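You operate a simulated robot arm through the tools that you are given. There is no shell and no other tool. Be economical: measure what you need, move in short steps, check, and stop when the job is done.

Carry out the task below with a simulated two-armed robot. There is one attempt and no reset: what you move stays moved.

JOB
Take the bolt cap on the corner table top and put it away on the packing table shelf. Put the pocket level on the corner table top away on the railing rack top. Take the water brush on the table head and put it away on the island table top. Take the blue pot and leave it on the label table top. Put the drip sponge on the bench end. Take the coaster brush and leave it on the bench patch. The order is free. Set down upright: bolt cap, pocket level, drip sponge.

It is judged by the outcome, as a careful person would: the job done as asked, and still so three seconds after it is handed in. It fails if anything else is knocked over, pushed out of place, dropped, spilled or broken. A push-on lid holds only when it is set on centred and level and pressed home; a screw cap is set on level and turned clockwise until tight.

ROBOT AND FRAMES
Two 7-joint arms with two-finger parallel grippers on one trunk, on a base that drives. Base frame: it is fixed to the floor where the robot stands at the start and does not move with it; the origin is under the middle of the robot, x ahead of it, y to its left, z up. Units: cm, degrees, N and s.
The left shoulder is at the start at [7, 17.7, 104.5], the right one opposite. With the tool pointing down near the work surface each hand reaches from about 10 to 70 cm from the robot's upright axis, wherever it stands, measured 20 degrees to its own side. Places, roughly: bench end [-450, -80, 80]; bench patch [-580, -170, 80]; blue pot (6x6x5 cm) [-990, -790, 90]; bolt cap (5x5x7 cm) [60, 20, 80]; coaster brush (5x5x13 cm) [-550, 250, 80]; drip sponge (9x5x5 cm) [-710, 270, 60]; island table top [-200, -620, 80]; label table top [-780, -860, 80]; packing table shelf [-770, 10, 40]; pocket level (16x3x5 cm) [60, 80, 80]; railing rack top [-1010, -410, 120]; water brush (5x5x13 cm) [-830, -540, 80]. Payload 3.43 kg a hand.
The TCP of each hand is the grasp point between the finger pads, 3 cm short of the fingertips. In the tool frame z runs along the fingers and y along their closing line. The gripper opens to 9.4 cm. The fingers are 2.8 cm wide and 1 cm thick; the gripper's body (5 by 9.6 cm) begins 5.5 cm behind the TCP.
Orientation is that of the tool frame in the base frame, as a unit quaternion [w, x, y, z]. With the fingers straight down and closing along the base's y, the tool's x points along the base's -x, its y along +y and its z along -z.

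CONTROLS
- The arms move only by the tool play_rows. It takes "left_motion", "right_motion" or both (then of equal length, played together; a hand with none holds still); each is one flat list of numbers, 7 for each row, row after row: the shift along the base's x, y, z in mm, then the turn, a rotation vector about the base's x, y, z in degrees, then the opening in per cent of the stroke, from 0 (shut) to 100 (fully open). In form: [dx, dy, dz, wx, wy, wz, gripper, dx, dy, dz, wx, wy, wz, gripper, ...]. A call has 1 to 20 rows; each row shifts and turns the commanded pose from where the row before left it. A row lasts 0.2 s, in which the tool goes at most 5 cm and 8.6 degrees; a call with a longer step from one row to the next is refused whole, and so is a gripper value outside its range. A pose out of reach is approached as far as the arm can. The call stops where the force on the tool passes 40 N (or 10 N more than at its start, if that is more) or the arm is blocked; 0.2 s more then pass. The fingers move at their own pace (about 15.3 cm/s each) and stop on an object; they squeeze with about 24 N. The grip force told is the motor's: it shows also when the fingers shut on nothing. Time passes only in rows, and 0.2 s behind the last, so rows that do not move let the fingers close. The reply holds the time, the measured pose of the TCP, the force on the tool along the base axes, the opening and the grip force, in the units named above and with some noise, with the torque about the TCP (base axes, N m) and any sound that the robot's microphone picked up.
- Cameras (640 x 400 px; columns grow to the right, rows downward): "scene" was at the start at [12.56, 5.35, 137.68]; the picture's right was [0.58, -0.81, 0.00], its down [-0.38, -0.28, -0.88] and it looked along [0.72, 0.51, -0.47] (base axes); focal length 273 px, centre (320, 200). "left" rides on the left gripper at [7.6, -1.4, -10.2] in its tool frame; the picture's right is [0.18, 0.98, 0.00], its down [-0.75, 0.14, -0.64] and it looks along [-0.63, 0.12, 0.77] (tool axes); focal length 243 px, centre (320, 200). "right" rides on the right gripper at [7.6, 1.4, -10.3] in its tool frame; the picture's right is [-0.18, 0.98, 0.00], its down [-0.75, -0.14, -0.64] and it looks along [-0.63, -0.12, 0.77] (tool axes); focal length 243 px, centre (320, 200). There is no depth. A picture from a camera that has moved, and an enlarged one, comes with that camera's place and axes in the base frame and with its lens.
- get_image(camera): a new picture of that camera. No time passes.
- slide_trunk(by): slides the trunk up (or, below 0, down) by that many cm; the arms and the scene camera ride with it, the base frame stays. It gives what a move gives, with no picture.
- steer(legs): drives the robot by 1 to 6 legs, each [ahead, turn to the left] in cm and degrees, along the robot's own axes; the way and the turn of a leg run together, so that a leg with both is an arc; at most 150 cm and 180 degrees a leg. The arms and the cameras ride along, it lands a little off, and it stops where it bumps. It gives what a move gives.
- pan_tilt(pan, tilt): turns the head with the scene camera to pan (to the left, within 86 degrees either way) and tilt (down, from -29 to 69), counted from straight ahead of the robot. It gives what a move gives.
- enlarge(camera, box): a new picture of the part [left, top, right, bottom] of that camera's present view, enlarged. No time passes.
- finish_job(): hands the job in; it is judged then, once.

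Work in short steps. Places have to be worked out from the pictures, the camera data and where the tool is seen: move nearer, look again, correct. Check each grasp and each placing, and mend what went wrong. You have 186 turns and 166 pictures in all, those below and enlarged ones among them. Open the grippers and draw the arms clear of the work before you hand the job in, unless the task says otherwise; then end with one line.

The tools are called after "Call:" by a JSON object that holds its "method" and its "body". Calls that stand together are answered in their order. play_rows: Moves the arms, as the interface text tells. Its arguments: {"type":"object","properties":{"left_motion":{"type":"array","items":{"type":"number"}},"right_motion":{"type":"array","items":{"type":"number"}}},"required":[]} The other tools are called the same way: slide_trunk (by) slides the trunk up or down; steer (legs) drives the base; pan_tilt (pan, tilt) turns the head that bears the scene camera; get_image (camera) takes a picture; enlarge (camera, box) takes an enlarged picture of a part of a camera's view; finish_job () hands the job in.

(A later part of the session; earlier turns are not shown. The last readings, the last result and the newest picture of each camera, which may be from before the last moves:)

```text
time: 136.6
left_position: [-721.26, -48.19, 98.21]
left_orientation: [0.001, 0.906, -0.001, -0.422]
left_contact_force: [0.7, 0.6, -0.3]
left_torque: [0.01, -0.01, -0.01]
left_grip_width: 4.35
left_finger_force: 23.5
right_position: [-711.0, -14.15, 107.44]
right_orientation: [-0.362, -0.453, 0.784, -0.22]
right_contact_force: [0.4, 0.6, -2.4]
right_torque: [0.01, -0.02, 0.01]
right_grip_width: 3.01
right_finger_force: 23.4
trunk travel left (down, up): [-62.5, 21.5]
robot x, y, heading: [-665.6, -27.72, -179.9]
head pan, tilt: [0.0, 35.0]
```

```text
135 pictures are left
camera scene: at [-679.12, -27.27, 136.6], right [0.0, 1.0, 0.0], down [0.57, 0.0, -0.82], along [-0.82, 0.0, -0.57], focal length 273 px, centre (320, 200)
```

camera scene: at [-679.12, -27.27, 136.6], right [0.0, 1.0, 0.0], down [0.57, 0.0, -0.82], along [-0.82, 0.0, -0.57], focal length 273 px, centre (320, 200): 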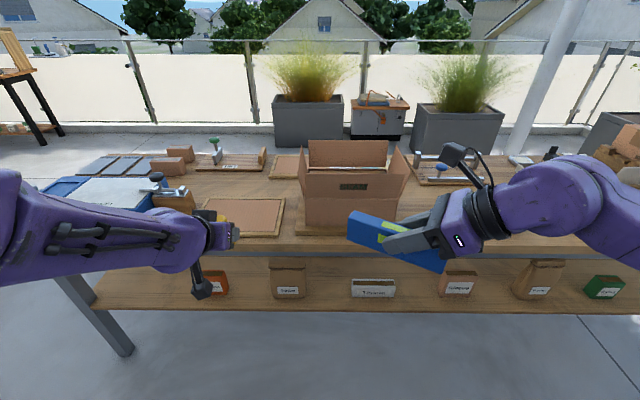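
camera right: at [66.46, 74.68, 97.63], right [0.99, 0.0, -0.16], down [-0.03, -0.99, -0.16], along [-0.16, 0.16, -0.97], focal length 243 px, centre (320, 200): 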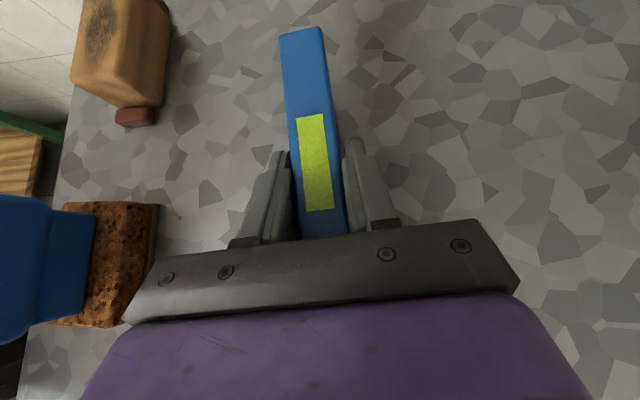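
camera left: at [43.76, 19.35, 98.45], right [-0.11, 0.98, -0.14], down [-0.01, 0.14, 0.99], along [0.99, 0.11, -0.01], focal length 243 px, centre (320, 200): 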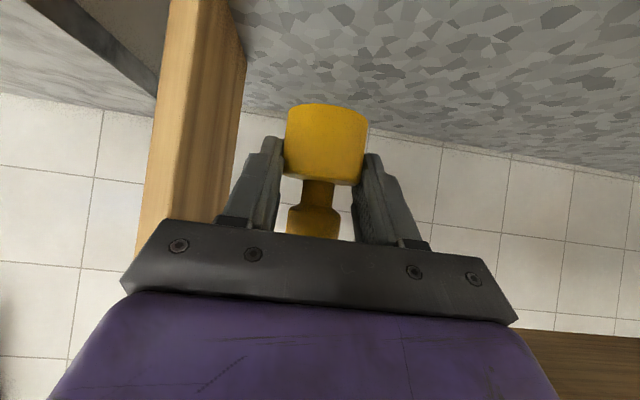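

Shelf at z≈40, front edge x≈−741; a free gap at y≈4…21. I pull the right hand back, drive to y≈30, then will lower the trunk before moving in.

Call:
{"method": "play_rows", "body": {"right_motion": [25, 0, 10, 0, 0, 0, 0, 25, 0, 10, 0, 0, 0, 0, 25, 0, 10, 0, 0, 0, 0, 25, 0, 10, 0, 0, 0, 0]}}

Call:
{"method": "steer", "body": {"legs": [[0, -90], [57, 0], [0, 90]]}}

Call:
{"method": "slide_trunk", "body": {"by": -35}}

Call:
{"method": "get_image", "body": {"camera": "scene"}}

Call:
{"method": "get_image", "body": {"camera": "left"}}

```text
time: 137.6
left_position: [-721.19, -48.0, 98.28]
left_orientation: [0.002, 0.906, -0.001, -0.424]
left_contact_force: [0.9, -0.2, 0.4]
left_torque: [-0.03, -0.02, -0.01]
left_grip_width: 4.35
left_finger_force: 24.6
right_position: [-700.85, -14.13, 111.74]
right_orientation: [-0.361, -0.453, 0.785, -0.22]
right_contact_force: [0.6, 0.6, -2.2]
right_torque: [0.01, 0.0, 0.01]
right_grip_width: 3.02
right_finger_force: 24.0
trunk travel left (down, up): [-62.5, 21.5]
robot x, y, heading: [-665.09, -27.54, -179.9]
head pan, tilt: [0.0, 35.0]
```

```text
time: 148.3
left_position: [-722.86, 9.21, 98.25]
left_orientation: [0.0, 0.906, -0.004, -0.423]
left_contact_force: [-0.6, -0.5, 0.6]
left_torque: [0.0, -0.02, -0.01]
left_grip_width: 4.34
left_finger_force: 24.0
right_position: [-702.11, 42.99, 111.54]
right_orientation: [-0.361, -0.451, 0.786, -0.219]
right_contact_force: [0.1, 0.6, -2.3]
right_torque: [0.0, 0.02, 0.02]
right_grip_width: 3.02
right_finger_force: 24.3
trunk travel left (down, up): [-62.5, 21.5]
robot x, y, heading: [-666.52, 29.53, 179.9]
head pan, tilt: [0.0, 35.0]
```

```text
time: 151.8
left_position: [-722.92, 9.16, 63.24]
left_orientation: [0.0, 0.906, -0.004, -0.423]
left_contact_force: [0.0, 0.7, -0.3]
left_torque: [-0.01, -0.01, -0.01]
left_grip_width: 4.37
left_finger_force: 23.1
right_position: [-702.19, 42.92, 76.56]
right_orientation: [-0.361, -0.451, 0.786, -0.219]
right_contact_force: [0.2, 0.0, -1.2]
right_torque: [0.05, 0.0, 0.0]
right_grip_width: 3.0
right_finger_force: 24.2
trunk travel left (down, up): [-27.5, 56.5]
robot x, y, heading: [-666.79, 29.77, 179.6]
head pan, tilt: [0.0, 35.0]
```

```text
134 pictures are left
camera scene: at [-680.55, 29.76, 101.61], right [0.0, 1.0, 0.0], down [0.57, 0.0, -0.82], along [-0.82, 0.0, -0.57], focal length 273 px, centre (320, 200)
```

scene: 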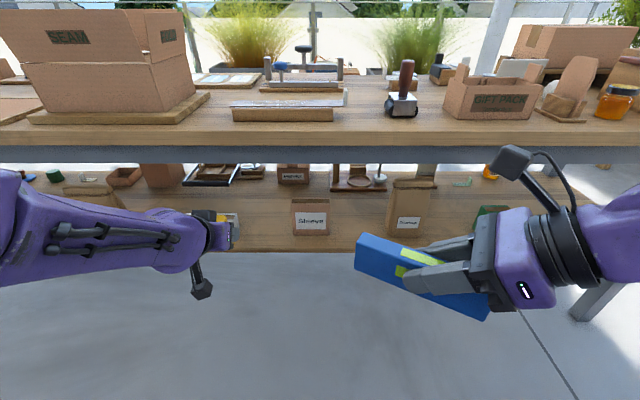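

```text
133 pictures are left
camera left: at [-710.05, 10.55, 63.96], right [0.11, -0.98, -0.14], down [0.01, -0.14, 0.99], along [-0.99, -0.11, -0.01], focal length 243 px, centre (320, 200)
```

left: 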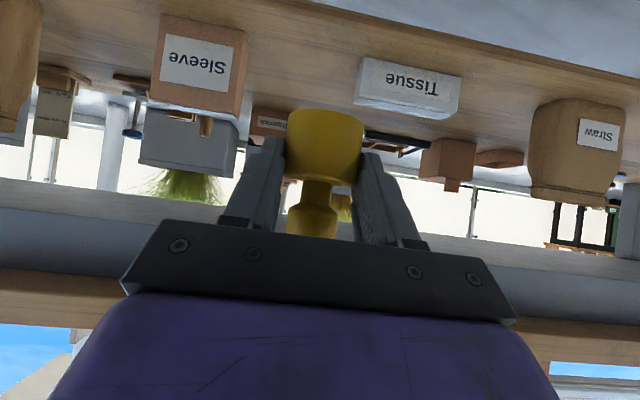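

The gap between "Tissue" and "Sleeve" is y≈2.8…20.7. I centre the hand at y=11.8, lower it, and drive in slightly.

Call:
{"method": "play_rows", "body": {"left_motion": [0, 7, -30, 0, 0, 0, 0, 0, 7, -35, 0, 0, 0, 0, 0, 7, -35, 0, 0, 0, 0, 0, 5, -30, 0, 0, 0, 0, 0, 0, 0, 0, 0, 0, 0]}}

Call:
{"method": "steer", "body": {"legs": [[14, 0]]}}

Call:
{"method": "get_image", "body": {"camera": "left"}}

Call:
{"method": "get_image", "body": {"camera": "scene"}}

```text
time: 153.0
left_position: [-722.88, 11.65, 50.22]
left_orientation: [0.0, 0.906, -0.005, -0.422]
left_contact_force: [0.5, -0.2, -0.7]
left_torque: [0.0, -0.03, -0.03]
left_grip_width: 4.35
left_finger_force: 23.7
right_position: [-702.14, 42.9, 76.52]
right_orientation: [-0.362, -0.451, 0.786, -0.219]
right_contact_force: [0.2, 0.2, -1.6]
right_torque: [0.02, 0.0, 0.0]
right_grip_width: 2.99
right_finger_force: 24.1
trunk travel left (down, up): [-27.5, 56.5]
robot x, y, heading: [-666.79, 29.66, 179.7]
head pan, tilt: [0.0, 35.0]
```

```text
time: 154.3
left_position: [-736.72, 11.84, 50.23]
left_orientation: [0.0, 0.906, -0.004, -0.423]
left_contact_force: [0.2, -0.3, -0.9]
left_torque: [-0.01, 0.01, 0.0]
left_grip_width: 4.36
left_finger_force: 23.9
right_position: [-716.23, 43.02, 76.37]
right_orientation: [-0.36, -0.451, 0.786, -0.219]
right_contact_force: [-0.3, 0.2, -1.4]
right_torque: [0.01, 0.02, 0.04]
right_grip_width: 3.01
right_finger_force: 23.5
trunk travel left (down, up): [-27.5, 56.5]
robot x, y, heading: [-680.26, 29.58, 179.9]
head pan, tilt: [0.0, 35.0]
```

```text
132 pictures are left
camera left: at [-723.92, 13.15, 50.92], right [0.11, -0.98, -0.14], down [0.01, -0.14, 0.99], along [-0.99, -0.11, -0.01], focal length 243 px, centre (320, 200)
```

left: 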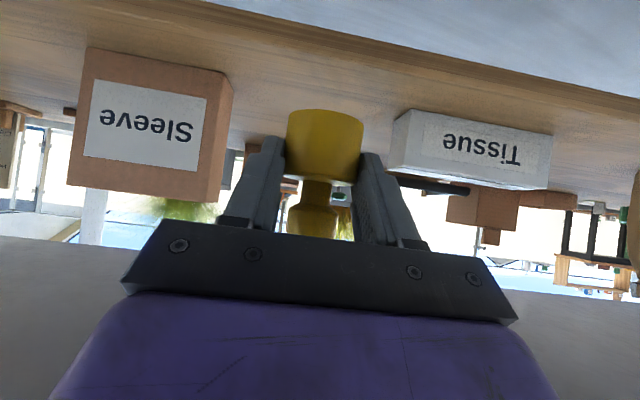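

```text
131 pictures are left
camera scene: at [-694.47, 29.8, 101.59], right [0.0, 1.0, 0.0], down [0.57, 0.0, -0.82], along [-0.82, 0.0, -0.57], focal length 273 px, centre (320, 200)
```

scene: 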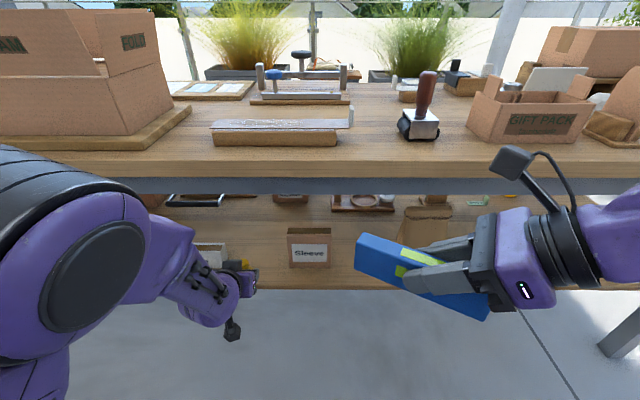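

Clear on both sides. I extend 13 cm inward at this height.

Call:
{"method": "play_rows", "body": {"left_motion": [-26, 0, 0, 0, 0, 0, 0, -26, 0, 0, 0, 0, 0, 0, -26, 0, 0, 0, 0, 0, 0, -26, -2, 0, 0, 0, 0, 0, -26, -2, 0, 0, 0, 0, 0, 0, 0, -20, 0, 0, 0, 0, 0, 0, -20, 0, 0, 0, 0, 0, 0, 0, 0, 0, 0, 0]}}

Call:
{"method": "get_image", "body": {"camera": "left"}}

```text
time: 156.1
left_position: [-749.73, 11.24, 46.23]
left_orientation: [0.0, 0.906, -0.004, -0.422]
left_contact_force: [-0.5, -0.5, 0.3]
left_torque: [-0.02, 0.03, -0.01]
left_grip_width: 4.34
left_finger_force: 24.3
right_position: [-716.13, 43.02, 76.49]
right_orientation: [-0.362, -0.451, 0.786, -0.219]
right_contact_force: [-0.6, 0.1, -2.7]
right_torque: [0.04, -0.05, 0.0]
right_grip_width: 3.0
right_finger_force: 23.7
trunk travel left (down, up): [-27.5, 56.5]
robot x, y, heading: [-680.64, 29.95, 179.9]
head pan, tilt: [0.0, 35.0]
```

```text
130 pictures are left
camera left: at [-736.82, 12.73, 46.95], right [0.11, -0.98, -0.14], down [0.01, -0.14, 0.99], along [-0.99, -0.11, -0.01], focal length 243 px, centre (320, 200)
```

left: 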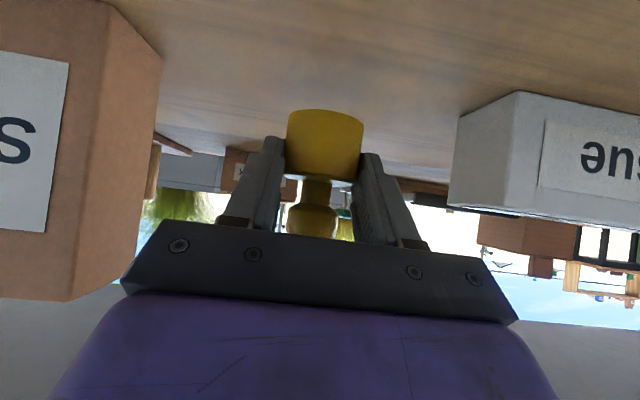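

Now I lower in small steps until contact with the shelf shows.

Call:
{"method": "play_rows", "body": {"left_motion": [0, 0, -6, 0, 0, 0, 0, 0, 0, -5, 0, 0, 0, 0, 0, 0, -4, 0, 0, 0, 0, 0, 0, -3, 0, 0, 0, 0, 0, 0, 0, 0, 0, 0, 0]}}

Call:
{"method": "get_image", "body": {"camera": "left"}}

```text
time: 157.3
left_position: [-749.61, 11.3, 44.34]
left_orientation: [0.0, 0.907, -0.004, -0.422]
left_contact_force: [0.0, 0.1, -0.7]
left_torque: [-0.03, -0.01, 0.01]
left_grip_width: 4.34
left_finger_force: 24.1
right_position: [-716.2, 42.88, 76.47]
right_orientation: [-0.362, -0.451, 0.786, -0.219]
right_contact_force: [0.1, -0.3, -1.6]
right_torque: [0.0, -0.04, 0.02]
right_grip_width: 3.03
right_finger_force: 23.8
trunk travel left (down, up): [-27.5, 56.5]
robot x, y, heading: [-680.59, 29.73, 179.8]
head pan, tilt: [0.0, 35.0]
```

```text
129 pictures are left
camera left: at [-736.86, 12.71, 45.11], right [0.11, -0.98, -0.14], down [0.01, -0.14, 0.99], along [-0.99, -0.11, -0.01], focal length 243 px, centre (320, 200)
```

left: 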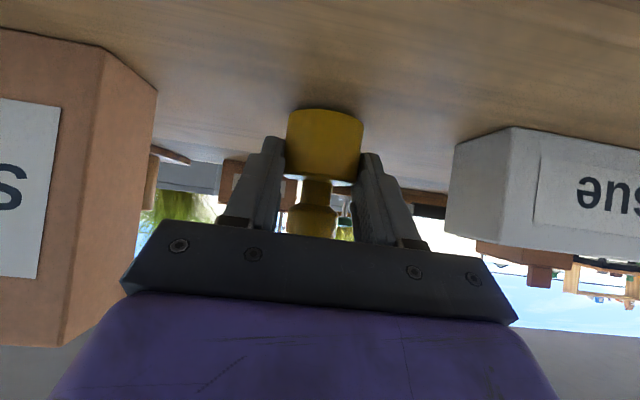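

Call:
{"method": "play_rows", "body": {"left_motion": [0, 0, -2, 0, 0, 0, 0, 0, 0, -2, 0, 0, 0, 0, 0, 0, -2, 0, 0, 0, 0, 0, 0, 0, 0, 0, 0, 0]}}

Call:
{"method": "enlarge", "body": {"camera": "left", "box": [240, 60, 400, 160]}}

```text
time: 158.3
left_position: [-749.7, 11.33, 43.89]
left_orientation: [0.0, 0.906, -0.004, -0.423]
left_contact_force: [-0.6, -1.3, 2.7]
left_torque: [0.06, 0.07, 0.02]
left_grip_width: 4.32
left_finger_force: 24.3
right_position: [-716.1, 42.97, 76.54]
right_orientation: [-0.362, -0.451, 0.786, -0.219]
right_contact_force: [-0.3, -0.1, -0.7]
right_torque: [0.04, -0.02, -0.03]
right_grip_width: 3.01
right_finger_force: 24.1
trunk travel left (down, up): [-27.5, 56.5]
robot x, y, heading: [-680.62, 29.92, 179.9]
head pan, tilt: [0.0, 35.0]
```

```text
4.00 times, centred on (320, 110) of left
camera zoom: at [-736.89, 12.76, 44.61], right [0.11, -0.98, -0.14], down [0.01, -0.14, 0.99], along [-0.99, -0.11, -0.01], focal length 970 px, centre (320, 560)
```

zoom: 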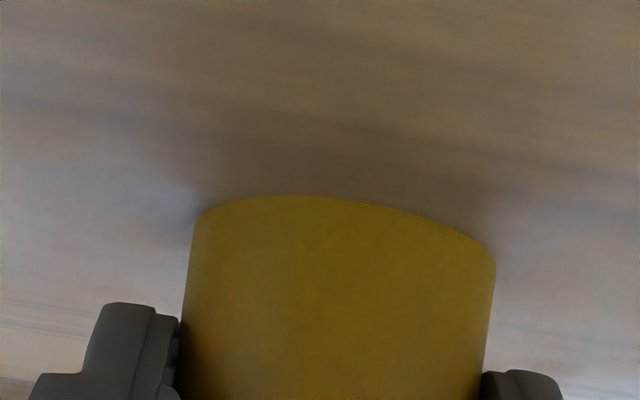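

Contact at z=43.9 (force +2.7 N). I open and retreat along the tool axis.

Call:
{"method": "play_rows", "body": {"left_motion": [0, 0, 0, 0, 0, 0, 65, 0, 0, 0, 0, 0, 0, 70, 0, 0, 0, 0, 0, 0, 80, 20, 0, 12, 0, 0, 0, 80, 25, 0, 12, 0, 0, 0, 80, 30, 0, 12, 0, 0, 0, 80, 30, 0, 5, 0, 0, 0, 80, 30, 0, 0, 0, 0, 0, 80]}}

Call:
{"method": "get_image", "body": {"camera": "left"}}

```text
time: 160.1
left_position: [-736.09, 11.27, 47.94]
left_orientation: [0.0, 0.906, -0.004, -0.423]
left_contact_force: [-0.4, -0.5, 0.6]
left_torque: [0.0, 0.03, -0.01]
left_grip_width: 7.51
left_finger_force: 0.1
right_position: [-716.14, 43.01, 76.58]
right_orientation: [-0.363, -0.45, 0.786, -0.219]
right_contact_force: [0.3, 0.3, -1.8]
right_torque: [0.04, -0.01, -0.01]
right_grip_width: 3.02
right_finger_force: 23.9
trunk travel left (down, up): [-27.5, 56.5]
robot x, y, heading: [-680.63, 29.84, 179.9]
head pan, tilt: [0.0, 35.0]
```

```text
127 pictures are left
camera left: at [-723.32, 12.69, 48.74], right [0.11, -0.98, -0.14], down [0.01, -0.14, 0.99], along [-0.99, -0.11, -0.01], focal length 243 px, centre (320, 200)
```

left: 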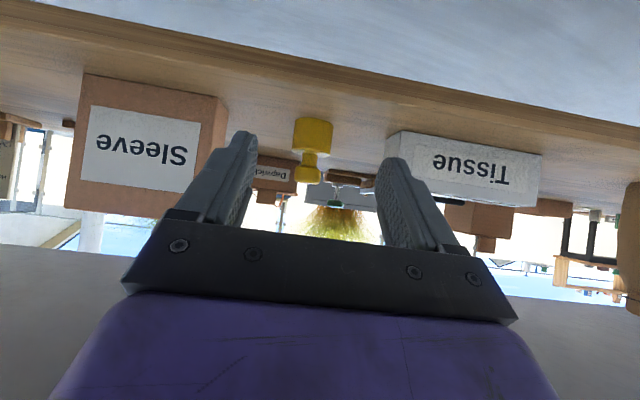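

The cap stands upright on the shelf. I back off, raise the trunk, turn north and look for the coaster brush and sponge.

Call:
{"method": "steer", "body": {"legs": [[-16, 0]]}}

Call:
{"method": "slide_trunk", "body": {"by": 35}}

Call:
{"method": "steer", "body": {"legs": [[0, -90], [40, 0]]}}

Call:
{"method": "pan_tilt", "body": {"pan": 0, "tilt": 15}}

Call:
{"method": "get_image", "body": {"camera": "scene"}}

```text
time: 161.5
left_position: [-720.16, 11.18, 47.86]
left_orientation: [0.0, 0.906, -0.004, -0.424]
left_contact_force: [-0.3, -0.5, 0.4]
left_torque: [-0.02, -0.01, -0.02]
left_grip_width: 7.52
left_finger_force: 0.1
right_position: [-700.27, 43.0, 76.61]
right_orientation: [-0.361, -0.452, 0.786, -0.22]
right_contact_force: [0.0, -0.6, -1.4]
right_torque: [0.03, 0.0, 0.01]
right_grip_width: 3.03
right_finger_force: 23.9
trunk travel left (down, up): [-27.5, 56.5]
robot x, y, heading: [-664.67, 29.61, 180.2]
head pan, tilt: [0.0, 35.0]
```

```text
time: 164.9
left_position: [-720.3, 11.13, 82.99]
left_orientation: [0.0, 0.906, -0.004, -0.422]
left_contact_force: [0.1, 0.4, 0.4]
left_torque: [0.04, 0.0, -0.01]
left_grip_width: 7.52
left_finger_force: 0.1
right_position: [-700.17, 42.97, 111.51]
right_orientation: [-0.361, -0.452, 0.786, -0.219]
right_contact_force: [-0.5, -0.1, -1.2]
right_torque: [0.03, 0.01, -0.01]
right_grip_width: 3.0
right_finger_force: 23.8
trunk travel left (down, up): [-62.5, 21.5]
robot x, y, heading: [-664.83, 29.52, 179.9]
head pan, tilt: [0.0, 35.0]
```

```text
time: 171.2
left_position: [-685.27, 125.04, 83.05]
left_orientation: [-0.295, 0.646, -0.635, -0.303]
left_contact_force: [-0.5, 0.5, 0.6]
left_torque: [0.01, -0.01, 0.03]
left_grip_width: 7.53
left_finger_force: 0.0
right_position: [-653.23, 105.83, 111.49]
right_orientation: [-0.412, 0.227, 0.877, 0.096]
right_contact_force: [0.1, 0.5, -1.5]
right_torque: [0.01, 0.0, 0.01]
right_grip_width: 3.02
right_finger_force: 24.7
trunk travel left (down, up): [-62.5, 21.5]
robot x, y, heading: [-665.61, 69.65, 91.2]
head pan, tilt: [0.0, 35.0]
```

```text
time: 172.0
left_position: [-685.42, 125.03, 82.84]
left_orientation: [-0.296, 0.645, -0.636, -0.303]
left_contact_force: [0.2, -0.5, 0.2]
left_torque: [0.01, -0.01, 0.02]
left_grip_width: 7.52
left_finger_force: 0.1
right_position: [-653.12, 105.7, 111.54]
right_orientation: [-0.412, 0.227, 0.877, 0.097]
right_contact_force: [0.1, -0.7, -1.7]
right_torque: [0.02, -0.03, 0.0]
right_grip_width: 3.0
right_finger_force: 23.9
trunk travel left (down, up): [-62.5, 21.5]
robot x, y, heading: [-665.59, 69.94, 91.5]
head pan, tilt: [0.0, 15.0]
```

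```text
126 pictures are left
camera scene: at [-665.69, 84.44, 139.8], right [1.0, 0.02, 0.0], down [0.01, -0.26, -0.97], along [-0.02, 0.97, -0.26], focal length 273 px, centre (320, 200)
```

scene: 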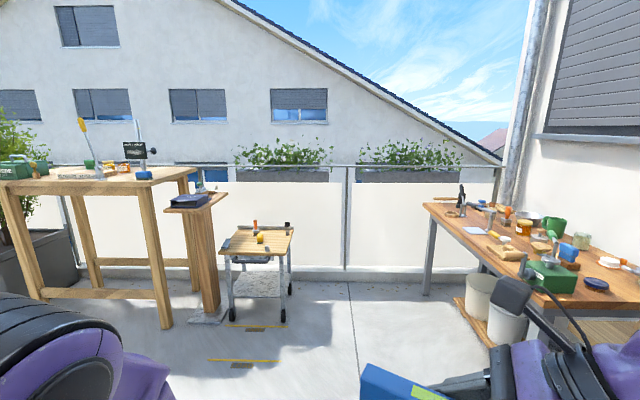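

The cart ahead holds the sponge (yellow) and the right bench should hold the coaster brush. I enlarge the bench.

Call:
{"method": "enlarge", "body": {"camera": "scene", "box": [420, 170, 640, 308]}}

Call:
{"method": "enlarge", "body": {"camera": "scene", "box": [190, 200, 320, 282]}}

```text
2.90 times, centred on (530, 239) of scene
camera zoom: at [-665.69, 84.44, 139.8], right [1.0, 0.02, 0.0], down [0.01, -0.26, -0.97], along [-0.02, 0.97, -0.26], focal length 792 px, centre (-289, 87)
```

zoom: 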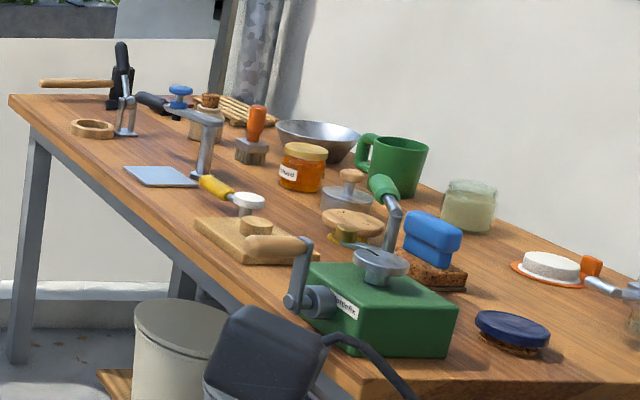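

```text
4.88 times, centred on (255, 241) of scene
camera zoom: at [-665.69, 84.44, 139.8], right [1.0, 0.02, 0.0], down [0.01, -0.26, -0.97], along [-0.02, 0.97, -0.26], focal length 1333 px, centre (637, -0)
```

zoom: 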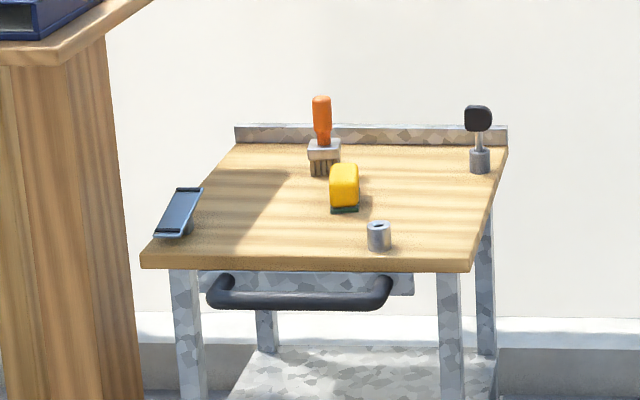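

The coaster brush (orange handle) is on the bench near (−557, 241). I return the left hand to tool-down and raise it, then drive to the bench.

Call:
{"method": "play_rows", "body": {"left_motion": [0, 0, 45, -8.33, -0.2, 0, 100, 0, 0, 45, -8.33, -0.2, 0, 100, 0, 0, 45, -8.33, -0.2, 0, 100, 0, 0, 45, -8.33, -0.2, 0, 100, 0, 0, 45, -8.33, -0.2, 0, 100, 0, -20, 40, -8.33, -0.2, 0, 100, 0, -30, 20, 0, 0, 0, 100, 0, -40, 0, 0, 0, 0, 100, 0, -40, 0, 0, 0, 0, 100]}}

Call:
{"method": "steer", "body": {"legs": [[0, -17.2], [100, 0], [60, 0], [0, -74]]}}

Call:
{"method": "pan_tilt", "body": {"pan": 15, "tilt": 40}}

Call:
{"method": "get_image", "body": {"camera": "scene"}}

Call:
{"method": "get_image", "body": {"camera": "left"}}

```text
time: 174.0
left_position: [-685.69, 111.88, 111.44]
left_orientation: [-0.003, 0.713, -0.701, 0.0]
left_contact_force: [0.5, 0.4, -0.6]
left_torque: [0.03, -0.01, -0.03]
left_grip_width: 9.39
left_finger_force: 0.1
right_position: [-653.44, 105.62, 111.61]
right_orientation: [-0.41, 0.226, 0.878, 0.097]
right_contact_force: [-0.5, -0.2, -2.3]
right_torque: [-0.02, -0.07, 0.01]
right_grip_width: 3.01
right_finger_force: 24.4
trunk travel left (down, up): [-62.5, 21.5]
robot x, y, heading: [-665.51, 69.85, 91.2]
head pan, tilt: [0.0, 15.0]
```

```text
time: 186.4
left_position: [-580.51, 244.65, 111.37]
left_orientation: [0.0, -0.003, 1.0, -0.001]
left_contact_force: [-0.2, -0.2, 0.2]
left_torque: [0.01, 0.01, 0.03]
left_grip_width: 9.38
left_finger_force: 0.1
right_position: [-587.09, 212.46, 111.7]
right_orientation: [-0.221, 0.783, 0.456, 0.36]
right_contact_force: [0.6, 0.2, -0.9]
right_torque: [-0.01, 0.0, 0.01]
right_grip_width: 3.02
right_finger_force: 24.2
trunk travel left (down, up): [-62.5, 21.5]
robot x, y, heading: [-622.76, 225.2, 0.8]
head pan, tilt: [0.0, 15.0]
```

```text
time: 187.3
left_position: [-580.4, 244.75, 111.45]
left_orientation: [0.0, -0.003, 1.0, -0.001]
left_contact_force: [-0.1, -0.1, -0.4]
left_torque: [0.01, -0.01, 0.03]
left_grip_width: 9.38
left_finger_force: 0.2
right_position: [-587.01, 212.49, 111.58]
right_orientation: [-0.221, 0.783, 0.456, 0.361]
right_contact_force: [0.2, 0.7, -0.7]
right_torque: [-0.05, 0.05, -0.01]
right_grip_width: 2.99
right_finger_force: 24.8
trunk travel left (down, up): [-62.5, 21.5]
robot x, y, heading: [-622.59, 225.34, 0.7]
head pan, tilt: [15.0, 40.0]
```

```text
123 pictures are left
camera scene: at [-609.26, 227.55, 135.86], right [0.27, -0.96, 0.0], down [-0.62, -0.17, -0.77], along [0.74, 0.21, -0.64], focal length 273 px, centre (320, 200)
```

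scene: 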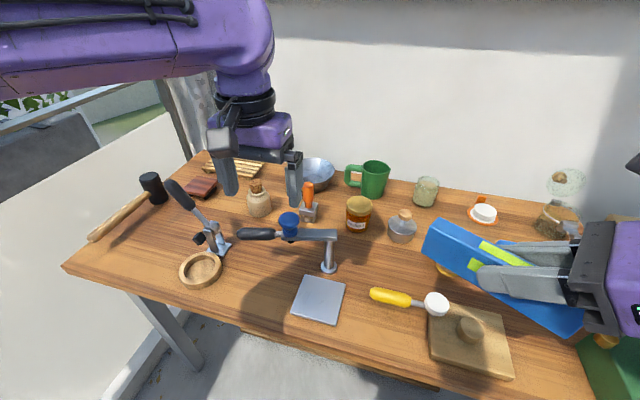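

```text
122 pictures are left
camera left: at [-587.99, 243.29, 121.72], right [-0.19, 0.98, 0.0], down [0.75, 0.15, 0.64], along [0.63, 0.12, -0.77], focal length 243 px, centre (320, 200)
```

left: 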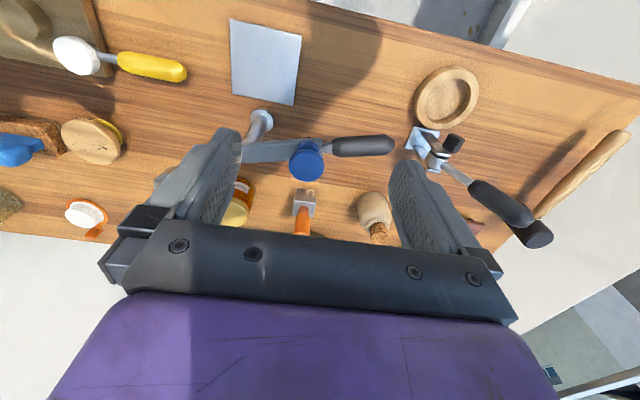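

The brush handle is at about (−554.8, 246.3), between two jars; a clamp knob stands in front (x≈−572, z≈95). I move above it at height, part-closed, then down partway.

Call:
{"method": "play_rows", "body": {"left_motion": [42, 3, 0, 0, 0, 0, 75, 42, 3, 0, 0, 0, 0, 75, 42, 3, 0, 0, 0, 0, 75, 42, 3, 0, 0, 0, 0, 75, 42, 2, 0, 0, 0, 0, 75, 43, 2, 0, 0, 0, 0, 75, 0, 0, -40, 0, 0, 0, 75, 0, 0, -40, 0, 0, 0, 75, 0, 0, -30, 0, 0, 0, 75, 0, 0, 0, 0, 0, 0, 75]}}

Call:
{"method": "get_image", "body": {"camera": "left"}}

Call:
{"method": "get_image", "body": {"camera": "scene"}}

```text
time: 189.5
left_position: [-558.92, 247.05, 100.21]
left_orientation: [0.0, -0.004, 1.0, -0.002]
left_contact_force: [-0.3, 0.1, -0.6]
left_torque: [0.02, -0.03, -0.01]
left_grip_width: 7.07
left_finger_force: 0.0
left hand out of reach, approached as far as the arm can: row 6
right_position: [-587.01, 212.32, 111.52]
right_orientation: [-0.223, 0.783, 0.457, 0.359]
right_contact_force: [0.7, -0.1, -1.9]
right_torque: [-0.03, -0.02, 0.02]
right_grip_width: 3.0
right_finger_force: 23.8
trunk travel left (down, up): [-62.5, 21.5]
robot x, y, heading: [-622.45, 225.01, 0.7]
head pan, tilt: [15.0, 40.0]
```

```text
121 pictures are left
camera left: at [-566.41, 245.68, 110.34], right [-0.19, 0.98, 0.0], down [0.75, 0.15, 0.64], along [0.63, 0.12, -0.77], focal length 243 px, centre (320, 200)
```

left: 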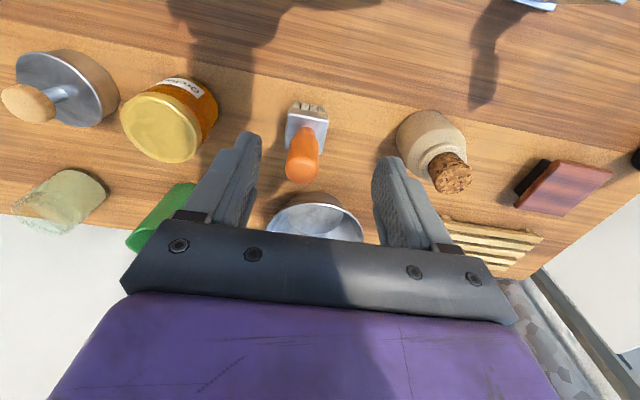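

```text
120 pictures are left
camera scene: at [-609.24, 227.52, 135.85], right [0.27, -0.96, 0.0], down [-0.62, -0.17, -0.77], along [0.74, 0.21, -0.64], focal length 273 px, centre (320, 200)
```

scene: 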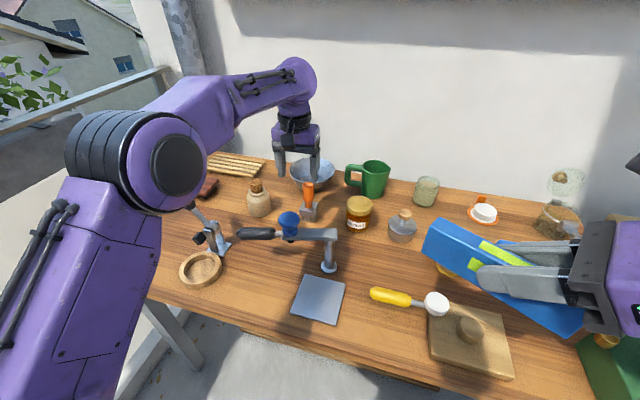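

The handle top is at (−554.5, 246.3). I move down and forward onto it.

Call:
{"method": "play_rows", "body": {"left_motion": [12, -3, -20, 0, 0, 0, 75, 12, -3, -20, 0, 0, 0, 75, 10, -2, -20, 0, 0, 0, 75, 10, 0, -17, 0, 0, 0, 75, 0, 0, -18, 0, 0, 0, 75, 0, 0, 0, 0, 0, 0, 75]}}

Call:
{"method": "get_image", "body": {"camera": "left"}}

```text
time: 190.9
left_position: [-554.31, 245.93, 90.58]
left_orientation: [0.0, -0.004, 1.0, 0.0]
left_contact_force: [0.5, -0.1, 0.9]
left_torque: [-0.03, 0.04, -0.03]
left_grip_width: 7.04
left_finger_force: 0.0
right_position: [-587.14, 212.32, 111.56]
right_orientation: [-0.221, 0.783, 0.456, 0.361]
right_contact_force: [-0.3, 0.1, -1.9]
right_torque: [-0.02, 0.01, -0.01]
right_grip_width: 3.0
right_finger_force: 23.9
trunk travel left (down, up): [-62.5, 21.5]
robot x, y, heading: [-622.14, 225.16, 0.4]
head pan, tilt: [15.0, 40.0]
```

```text
119 pictures are left
camera left: at [-561.87, 244.59, 100.81], right [-0.19, 0.98, 0.0], down [0.75, 0.15, 0.64], along [0.63, 0.12, -0.77], focal length 243 px, centre (320, 200)
```

left: 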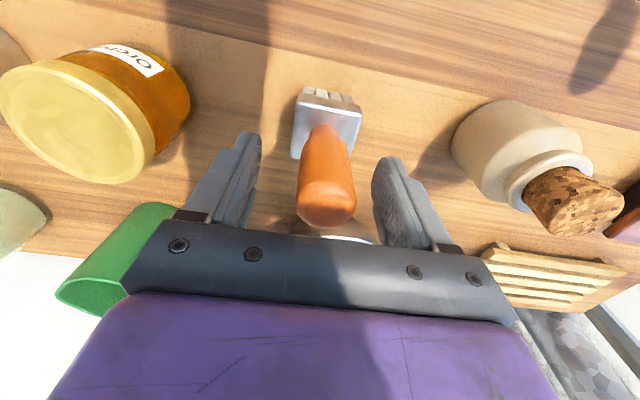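

Handle is between the fingers. Closing and lifting.

Call:
{"method": "play_rows", "body": {"left_motion": [0, 0, 0, 0, 0, 0, 0, 0, 0, 0, 0, 0, 0, 0, 0, 0, 0, 0, 0, 0, 0, 0, 0, 20, 0, 0, 0, 0, -5, 0, 40, 0, 0, 0, 0, -10, 0, 40, 0, 0, 0, 0, -20, 0, 40, 0, 0, 0, 0, -40, 0, 30, 0, 0, 0, 0, -40, 0, 0, 0, 0, 0, 0, -40, 0, 0, 0, 0, 0, 0]}}

Call:
{"method": "get_image", "body": {"camera": "left"}}

```text
time: 193.1
left_position: [-570.02, 246.02, 107.86]
left_orientation: [0.002, -0.003, 1.0, -0.001]
left_contact_force: [-1.0, -0.2, -0.5]
left_torque: [-0.01, 0.0, -0.01]
left_grip_width: 2.87
left_finger_force: 23.7
right_position: [-587.21, 212.47, 111.53]
right_orientation: [-0.221, 0.783, 0.457, 0.36]
right_contact_force: [-1.1, 0.6, -1.3]
right_torque: [-0.04, 0.0, -0.01]
right_grip_width: 3.0
right_finger_force: 24.1
trunk travel left (down, up): [-62.5, 21.5]
robot x, y, heading: [-622.56, 225.29, 0.5]
head pan, tilt: [15.0, 40.0]
```

```text
118 pictures are left
camera left: at [-577.59, 244.6, 118.07], right [-0.19, 0.98, 0.0], down [0.75, 0.15, 0.64], along [0.63, 0.12, -0.77], focal length 243 px, centre (320, 200)
```

left: 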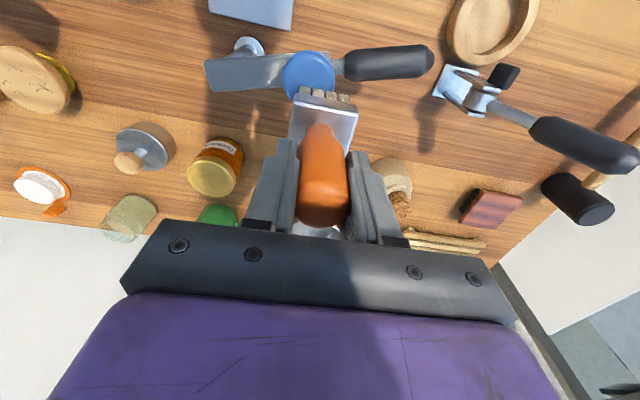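

Brush held but low over the clamp; I raise it straight up, then drive back south to the bench patch.

Call:
{"method": "play_rows", "body": {"left_motion": [0, 0, 40, 0, 0, 0, 0, 0, 0, 40, 0, 0, 0, 0, -40, 0, 20, 0, 0, 0, 0, -40, 0, 0, 0, 0, 0, 0]}}

Call:
{"method": "steer", "body": {"legs": [[-45, 0], [0, -90.5], [150, 0], [150, 0], [100, 0], [0, 90]]}}

Call:
{"method": "pan_tilt", "body": {"pan": 10, "tilt": 32}}

Call:
{"method": "get_image", "body": {"camera": "scene"}}

```text
time: 194.1
left_position: [-577.64, 246.28, 117.65]
left_orientation: [0.001, -0.004, 1.0, -0.004]
left_contact_force: [-0.2, 1.2, 0.0]
left_torque: [-0.05, 0.0, -0.01]
left_grip_width: 2.88
left_finger_force: 23.8
right_position: [-587.08, 212.9, 111.7]
right_orientation: [-0.22, 0.783, 0.458, 0.358]
right_contact_force: [-0.1, 0.6, -1.9]
right_torque: [-0.08, 0.03, -0.01]
right_grip_width: 3.01
right_finger_force: 23.5
trunk travel left (down, up): [-62.5, 21.5]
robot x, y, heading: [-622.66, 225.36, 0.4]
head pan, tilt: [15.0, 40.0]
```

```text
time: 223.3
left_position: [-613.17, -154.34, 117.64]
left_orientation: [0.001, -0.008, 1.0, -0.002]
left_contact_force: [0.4, 0.4, -0.9]
left_torque: [-0.01, -0.02, -0.02]
left_grip_width: 2.87
left_finger_force: 24.2
right_position: [-622.31, -187.73, 111.56]
right_orientation: [-0.223, 0.781, 0.459, 0.359]
right_contact_force: [0.3, -0.3, -1.9]
right_torque: [-0.04, 0.0, -0.03]
right_grip_width: 3.03
right_finger_force: 24.0
trunk travel left (down, up): [-62.5, 21.5]
robot x, y, heading: [-657.97, -175.02, 1.1]
head pan, tilt: [15.0, 40.0]
```

```text
time: 224.0
left_position: [-613.26, -154.33, 117.61]
left_orientation: [0.0, -0.008, 1.0, -0.001]
left_contact_force: [-0.3, -0.3, 0.0]
left_torque: [-0.03, 0.01, -0.02]
left_grip_width: 2.88
left_finger_force: 24.0
right_position: [-622.35, -187.66, 111.5]
right_orientation: [-0.223, 0.781, 0.46, 0.359]
right_contact_force: [-0.4, 0.5, -2.7]
right_torque: [0.0, 0.01, 0.01]
right_grip_width: 3.03
right_finger_force: 24.2
trunk travel left (down, up): [-62.5, 21.5]
robot x, y, heading: [-658.37, -175.34, 1.0]
head pan, tilt: [10.0, 32.0]
```

```text
117 pictures are left
camera scene: at [-644.08, -173.51, 137.06], right [0.19, -0.98, 0.0], down [-0.52, -0.1, -0.85], along [0.83, 0.16, -0.53], focal length 273 px, centre (320, 200)
```

scene: 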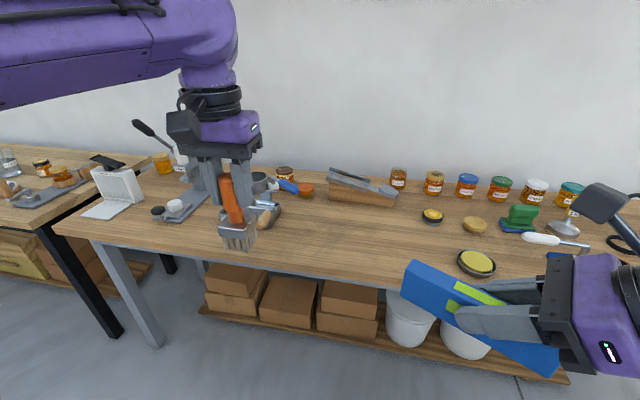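

The free patch is the bare area of bench at about (−578, −170). I drive closer and bring the brush above it.

Call:
{"method": "steer", "body": {"legs": [[22, 0]]}}

Call:
{"method": "play_rows", "body": {"left_motion": [20, -25, -30, 0, 0, 0, 0, 20, -30, -40, 0, 0, 0, 0, 20, -30, -40, 0, 0, 0, 0, 20, -30, -40, 0, 0, 0, 0, 20, -15, -40, 0, 0, 0, 0, 20, 0, -40, 0, 0, 0, 0, 20, 0, 0, 0, 0, 0, 0]}}

Call:
{"method": "get_image", "body": {"camera": "left"}}

Call:
{"method": "get_image", "body": {"camera": "scene"}}

```text
time: 225.7
left_position: [-591.46, -153.6, 117.73]
left_orientation: [0.0, -0.011, 1.0, -0.002]
left_contact_force: [0.5, 0.1, -1.4]
left_torque: [-0.02, -0.02, 0.01]
left_grip_width: 2.85
left_finger_force: 23.6
right_position: [-600.3, -186.96, 111.54]
right_orientation: [-0.224, 0.779, 0.463, 0.359]
right_contact_force: [-0.5, 0.8, -2.2]
right_torque: [-0.01, 0.0, -0.04]
right_grip_width: 3.01
right_finger_force: 24.1
trunk travel left (down, up): [-62.5, 21.5]
robot x, y, heading: [-635.63, -174.9, 1.7]
head pan, tilt: [10.0, 32.0]
```

```text
refused: row 2 steps farther than a row can; nothing moved
```

```text
116 pictures are left
camera left: at [-599.02, -154.99, 127.88], right [-0.21, 0.98, 0.0], down [0.75, 0.16, 0.64], along [0.63, 0.13, -0.77], focal length 243 px, centre (320, 200)
```

left: 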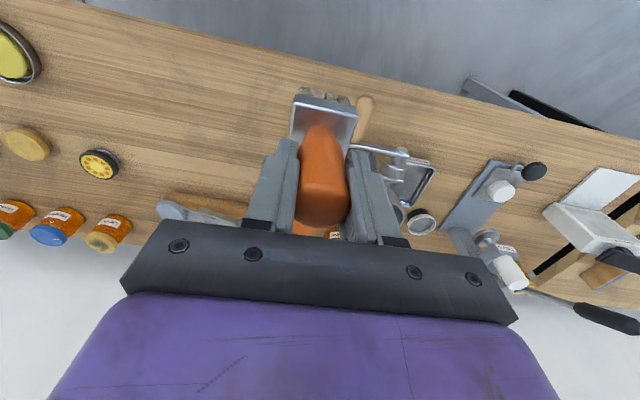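

```text
115 pictures are left
camera scene: at [-622.14, -172.89, 137.07], right [0.2, -0.98, 0.0], down [-0.52, -0.11, -0.85], along [0.83, 0.17, -0.53], focal length 273 px, centre (320, 200)
```

scene: 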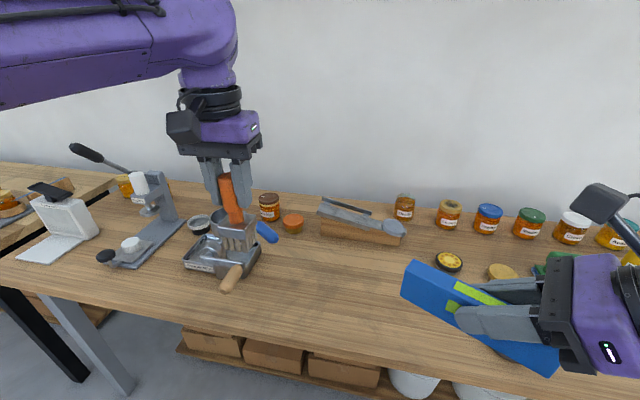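

Row too long; I resend with smaller steps to (−576, −169).

Call:
{"method": "play_rows", "body": {"left_motion": [38, -20, 0, 0, 0, 0, 0, 38, -20, 0, 0, 0, 0, 0, 39, -20, 0, 0, 0, 0, 0, 39, -20, 0, 0, 0, 0, 0, 0, -25, -30, 0, 0, 0, 0, 0, -25, -30, 0, 0, 0, 0, 0, -24, -30, 0, 0, 0, 0, 0, 0, -40, 0, 0, 0, 0, 0, 0, -40, 0, 0, 0, 0, 0, 0, -40, 0, 0, 0, 0, 0, 0, -25, 0, 0, 0, 0, 0, 0, 0, 0, 0, 0, 0]}}

Call:
{"method": "get_image", "body": {"camera": "left"}}

Call:
{"method": "get_image", "body": {"camera": "scene"}}

```text
time: 228.3
left_position: [-577.07, -168.59, 94.0]
left_orientation: [0.001, -0.012, 1.0, -0.001]
left_contact_force: [0.3, 1.1, -1.5]
left_torque: [-0.02, -0.01, 0.04]
left_grip_width: 2.88
left_finger_force: 23.4
left hand out of reach, approached as far as the arm can: row 4
right_position: [-600.34, -187.03, 111.61]
right_orientation: [-0.224, 0.779, 0.463, 0.358]
right_contact_force: [0.2, -0.4, -1.5]
right_torque: [0.03, 0.02, -0.03]
right_grip_width: 3.02
right_finger_force: 24.3
trunk travel left (down, up): [-62.5, 21.5]
robot x, y, heading: [-635.83, -174.76, 1.4]
head pan, tilt: [10.0, 32.0]
```

```text
114 pictures are left
camera left: at [-584.61, -170.16, 104.31], right [-0.21, 0.98, 0.0], down [0.75, 0.16, 0.64], along [0.63, 0.13, -0.77], focal length 243 px, centre (320, 200)
```

left: 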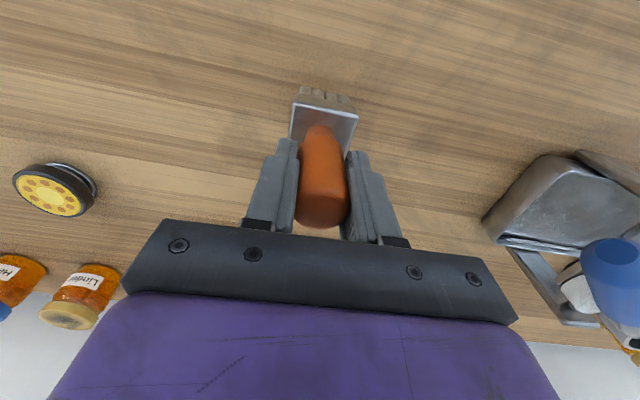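

```text
113 pictures are left
camera scene: at [-622.16, -172.91, 137.07], right [0.2, -0.98, 0.0], down [-0.52, -0.11, -0.85], along [0.83, 0.17, -0.53], focal length 273 px, centre (320, 200)
```

scene: 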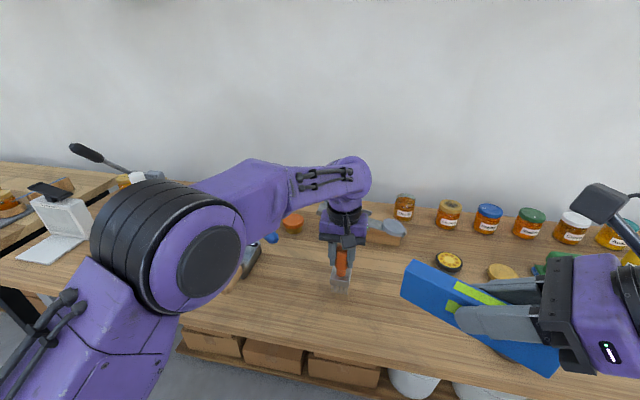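

Spot is clear. I lower to contact.

Call:
{"method": "play_rows", "body": {"left_motion": [0, 0, -15, 0, 0, 0, 0, 0, 0, -8, 0, 0, 0, 0, 0, 0, -4, 0, 0, 0, 0, 0, 0, -2, 0, 0, 0, 0, 0, 0, -2, 0, 0, 0, 0, 0, 0, -2, 0, 0, 0, 0, 0, 0, 0, 0, 0, 0, 0]}}

```text
time: 229.9
left_position: [-577.02, -168.51, 90.76]
left_orientation: [0.0, -0.011, 1.0, -0.001]
left_contact_force: [-0.1, -0.8, -1.3]
left_torque: [-0.04, 0.0, -0.02]
left_grip_width: 2.87
left_finger_force: 24.7
right_position: [-600.31, -187.07, 111.64]
right_orientation: [-0.224, 0.779, 0.463, 0.358]
right_contact_force: [0.9, 0.0, -1.8]
right_torque: [0.0, 0.03, 0.01]
right_grip_width: 3.0
right_finger_force: 23.7
trunk travel left (down, up): [-62.5, 21.5]
robot x, y, heading: [-635.97, -174.89, 1.7]
head pan, tilt: [10.0, 32.0]
```

Call:
{"method": "play_rows", "body": {"left_motion": [0, 0, -2, 0, 0, 0, 0, 0, 0, -1.5, 0, 0, 0, 0, 0, 0, -1.5, 0, 0, 0, 0, 0, 0, 0, 0, 0, 0, 0]}}

Call:
{"method": "enlarge", "body": {"camera": "left", "box": [240, 60, 400, 160]}}

```text
time: 230.9
left_position: [-577.09, -168.4, 90.56]
left_orientation: [0.002, -0.012, 1.0, -0.002]
left_contact_force: [3.5, 1.0, 15.6]
left_torque: [0.13, -0.4, 0.04]
left_grip_width: 2.86
left_finger_force: 24.9
right_position: [-600.55, -187.02, 111.63]
right_orientation: [-0.224, 0.779, 0.463, 0.358]
right_contact_force: [0.1, -0.2, -2.0]
right_torque: [-0.01, -0.04, 0.04]
right_grip_width: 3.02
right_finger_force: 23.8
trunk travel left (down, up): [-62.5, 21.5]
robot x, y, heading: [-636.01, -174.55, 1.8]
head pan, tilt: [10.0, 32.0]
```

```text
4.00 times, centred on (320, 110) of left
camera zoom: at [-584.72, -169.9, 100.75], right [-0.21, 0.98, 0.0], down [0.75, 0.16, 0.65], along [0.63, 0.13, -0.76], focal length 970 px, centre (320, 560)
```

zoom: 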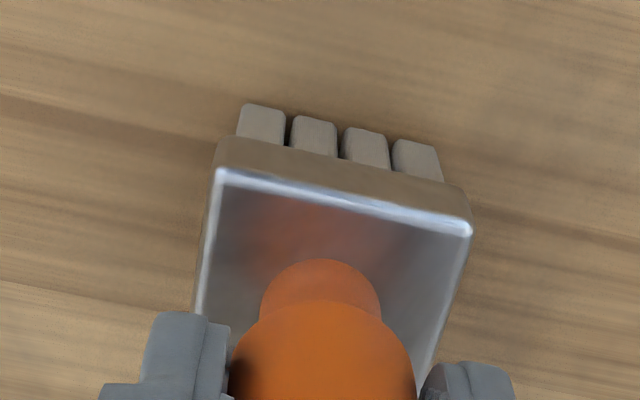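

Firm contact (15 N). I release and rise straight up, then check.

Call:
{"method": "play_rows", "body": {"left_motion": [0, 0, 2, 0, 0, 0, 0, 0, 0, 0, 0, 0, 0, 60, 0, 0, 0, 0, 0, 0, 80, 0, 0, 0, 0, 0, 0, 80, 0, 0, 30, 0, 0, 0, 80, 0, 0, 40, 0, 0, 0, 80, 0, 0, 40, 0, 0, 0, 80, 0, 0, 40, 0, 0, 0, 80, -30, 10, 40, 0, 0, 0, 100, -40, 10, 20, 0, 0, 0, 100, -40, 10, 0, 0, 0, 0, 100]}}

Call:
{"method": "get_image", "body": {"camera": "scene"}}

```text
refused: row 9 steps farther than a row can; nothing moved
```

```text
111 pictures are left
camera scene: at [-622.34, -172.93, 137.11], right [0.2, -0.98, 0.0], down [-0.52, -0.11, -0.85], along [0.83, 0.17, -0.53], focal length 273 px, centre (320, 200)
```

scene: 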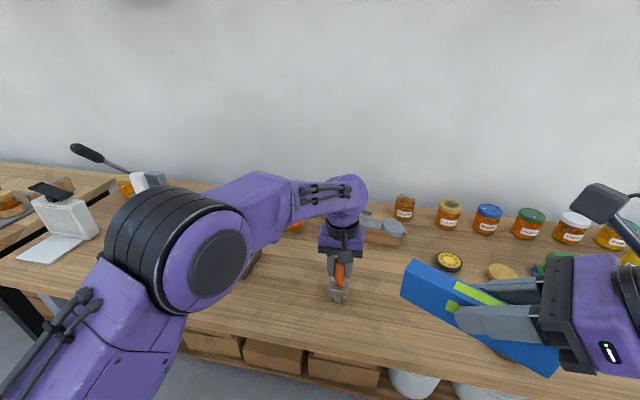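

Call:
{"method": "play_rows", "body": {"left_motion": [0, 0, 2, 0, 0, 0, 0, 0, 0, 0, 0, 0, 0, 60, 0, 0, 0, 0, 0, 0, 80, 0, 0, 0, 0, 0, 0, 80, 0, 0, 30, 0, 0, 0, 80, 0, 0, 40, 0, 0, 0, 80, 0, 0, 40, 0, 0, 0, 80, 0, 0, 40, 0, 0, 0, 80, -30, 10, 30, 0, 0, 0, 100, -40, 10, 20, 0, 0, 0, 100, -40, 10, 0, 0, 0, 0, 100]}}

Call:
{"method": "get_image", "body": {"camera": "scene"}}

```text
time: 233.3
left_position: [-588.4, -165.19, 110.72]
left_orientation: [0.001, -0.011, 1.0, -0.002]
left_contact_force: [-0.3, 0.5, 0.3]
left_torque: [-0.01, -0.04, 0.03]
left_grip_width: 9.39
left_finger_force: 0.1
right_position: [-600.54, -186.94, 111.64]
right_orientation: [-0.224, 0.779, 0.463, 0.358]
right_contact_force: [0.5, 0.0, -1.1]
right_torque: [0.0, -0.03, -0.01]
right_grip_width: 3.01
right_finger_force: 23.8
trunk travel left (down, up): [-62.5, 21.5]
robot x, y, heading: [-635.9, -174.58, 1.5]
head pan, tilt: [10.0, 32.0]
```

```text
110 pictures are left
camera scene: at [-622.32, -172.84, 137.09], right [0.2, -0.98, 0.0], down [-0.52, -0.11, -0.85], along [0.83, 0.17, -0.53], focal length 273 px, centre (320, 200)
```

scene: 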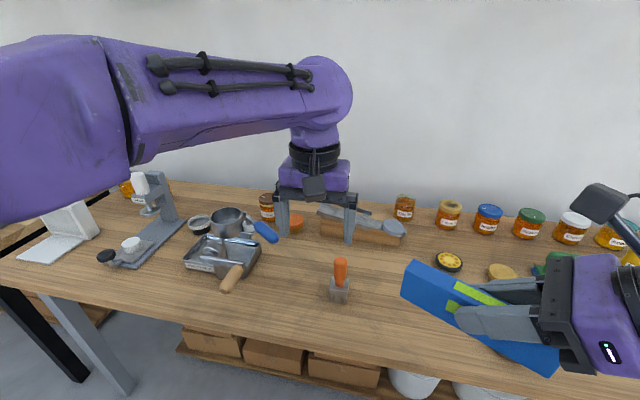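

Coaster brush stands on the patch. Next the drip sponge with the free left hand: back off and drive north to the cart.

Call:
{"method": "steer", "body": {"legs": [[-34, 0], [0, 92.3], [150, 0], [150, 0], [75, 0], [0, -3.8]]}}

Call:
{"method": "pan_tilt", "body": {"pan": 15, "tilt": 42}}

Call:
{"method": "get_image", "body": {"camera": "scene"}}

Call:
{"method": "get_image", "body": {"camera": "left"}}

```text
time: 257.4
left_position: [-686.08, 243.04, 110.61]
left_orientation: [0.001, -0.687, 0.727, -0.001]
left_contact_force: [0.0, -0.5, -0.3]
left_torque: [0.0, -0.01, 0.01]
left_grip_width: 9.39
left_finger_force: 0.1
right_position: [-665.47, 229.2, 111.63]
right_orientation: [-0.407, 0.26, 0.869, 0.111]
right_contact_force: [0.2, -0.5, -1.7]
right_torque: [0.0, 0.01, -0.04]
right_grip_width: 3.0
right_finger_force: 23.8
trunk travel left (down, up): [-62.5, 21.5]
robot x, y, heading: [-680.35, 194.35, 86.7]
head pan, tilt: [10.0, 32.0]
```

```text
time: 258.1
left_position: [-685.99, 243.1, 110.69]
left_orientation: [0.001, -0.687, 0.727, -0.001]
left_contact_force: [0.6, 0.5, 0.0]
left_torque: [0.04, -0.01, -0.02]
left_grip_width: 9.4
left_finger_force: 0.1
right_position: [-665.31, 229.12, 111.6]
right_orientation: [-0.408, 0.259, 0.868, 0.111]
right_contact_force: [-0.3, -0.3, -1.4]
right_torque: [-0.04, -0.03, -0.01]
right_grip_width: 3.03
right_finger_force: 24.1
trunk travel left (down, up): [-62.5, 21.5]
robot x, y, heading: [-680.21, 194.82, 87.1]
head pan, tilt: [15.0, 42.0]
```

```text
109 pictures are left
camera scene: at [-681.69, 207.73, 135.56], right [0.98, 0.21, 0.0], down [0.14, -0.65, -0.74], along [-0.15, 0.73, -0.67], focal length 273 px, centre (320, 200)
```

scene: 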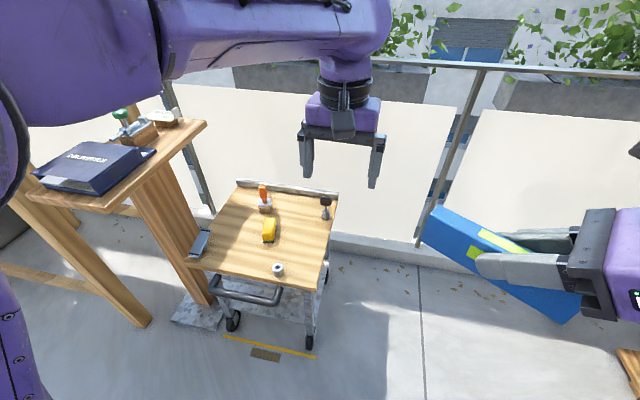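

```text
108 pictures are left
camera left: at [-685.07, 235.37, 120.82], right [-0.99, -0.13, 0.0], down [-0.1, 0.76, 0.64], along [-0.08, 0.64, -0.77], focal length 243 px, centre (320, 200)
```

left: 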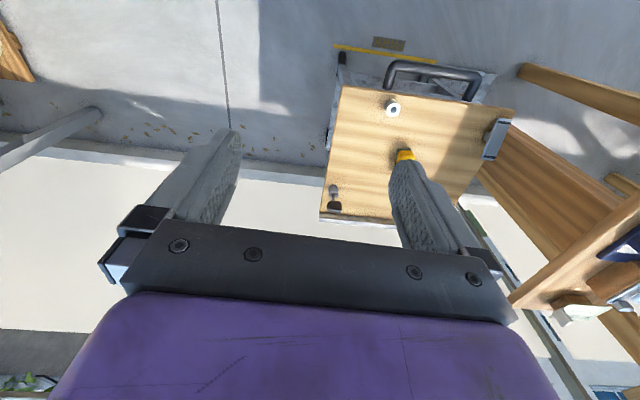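

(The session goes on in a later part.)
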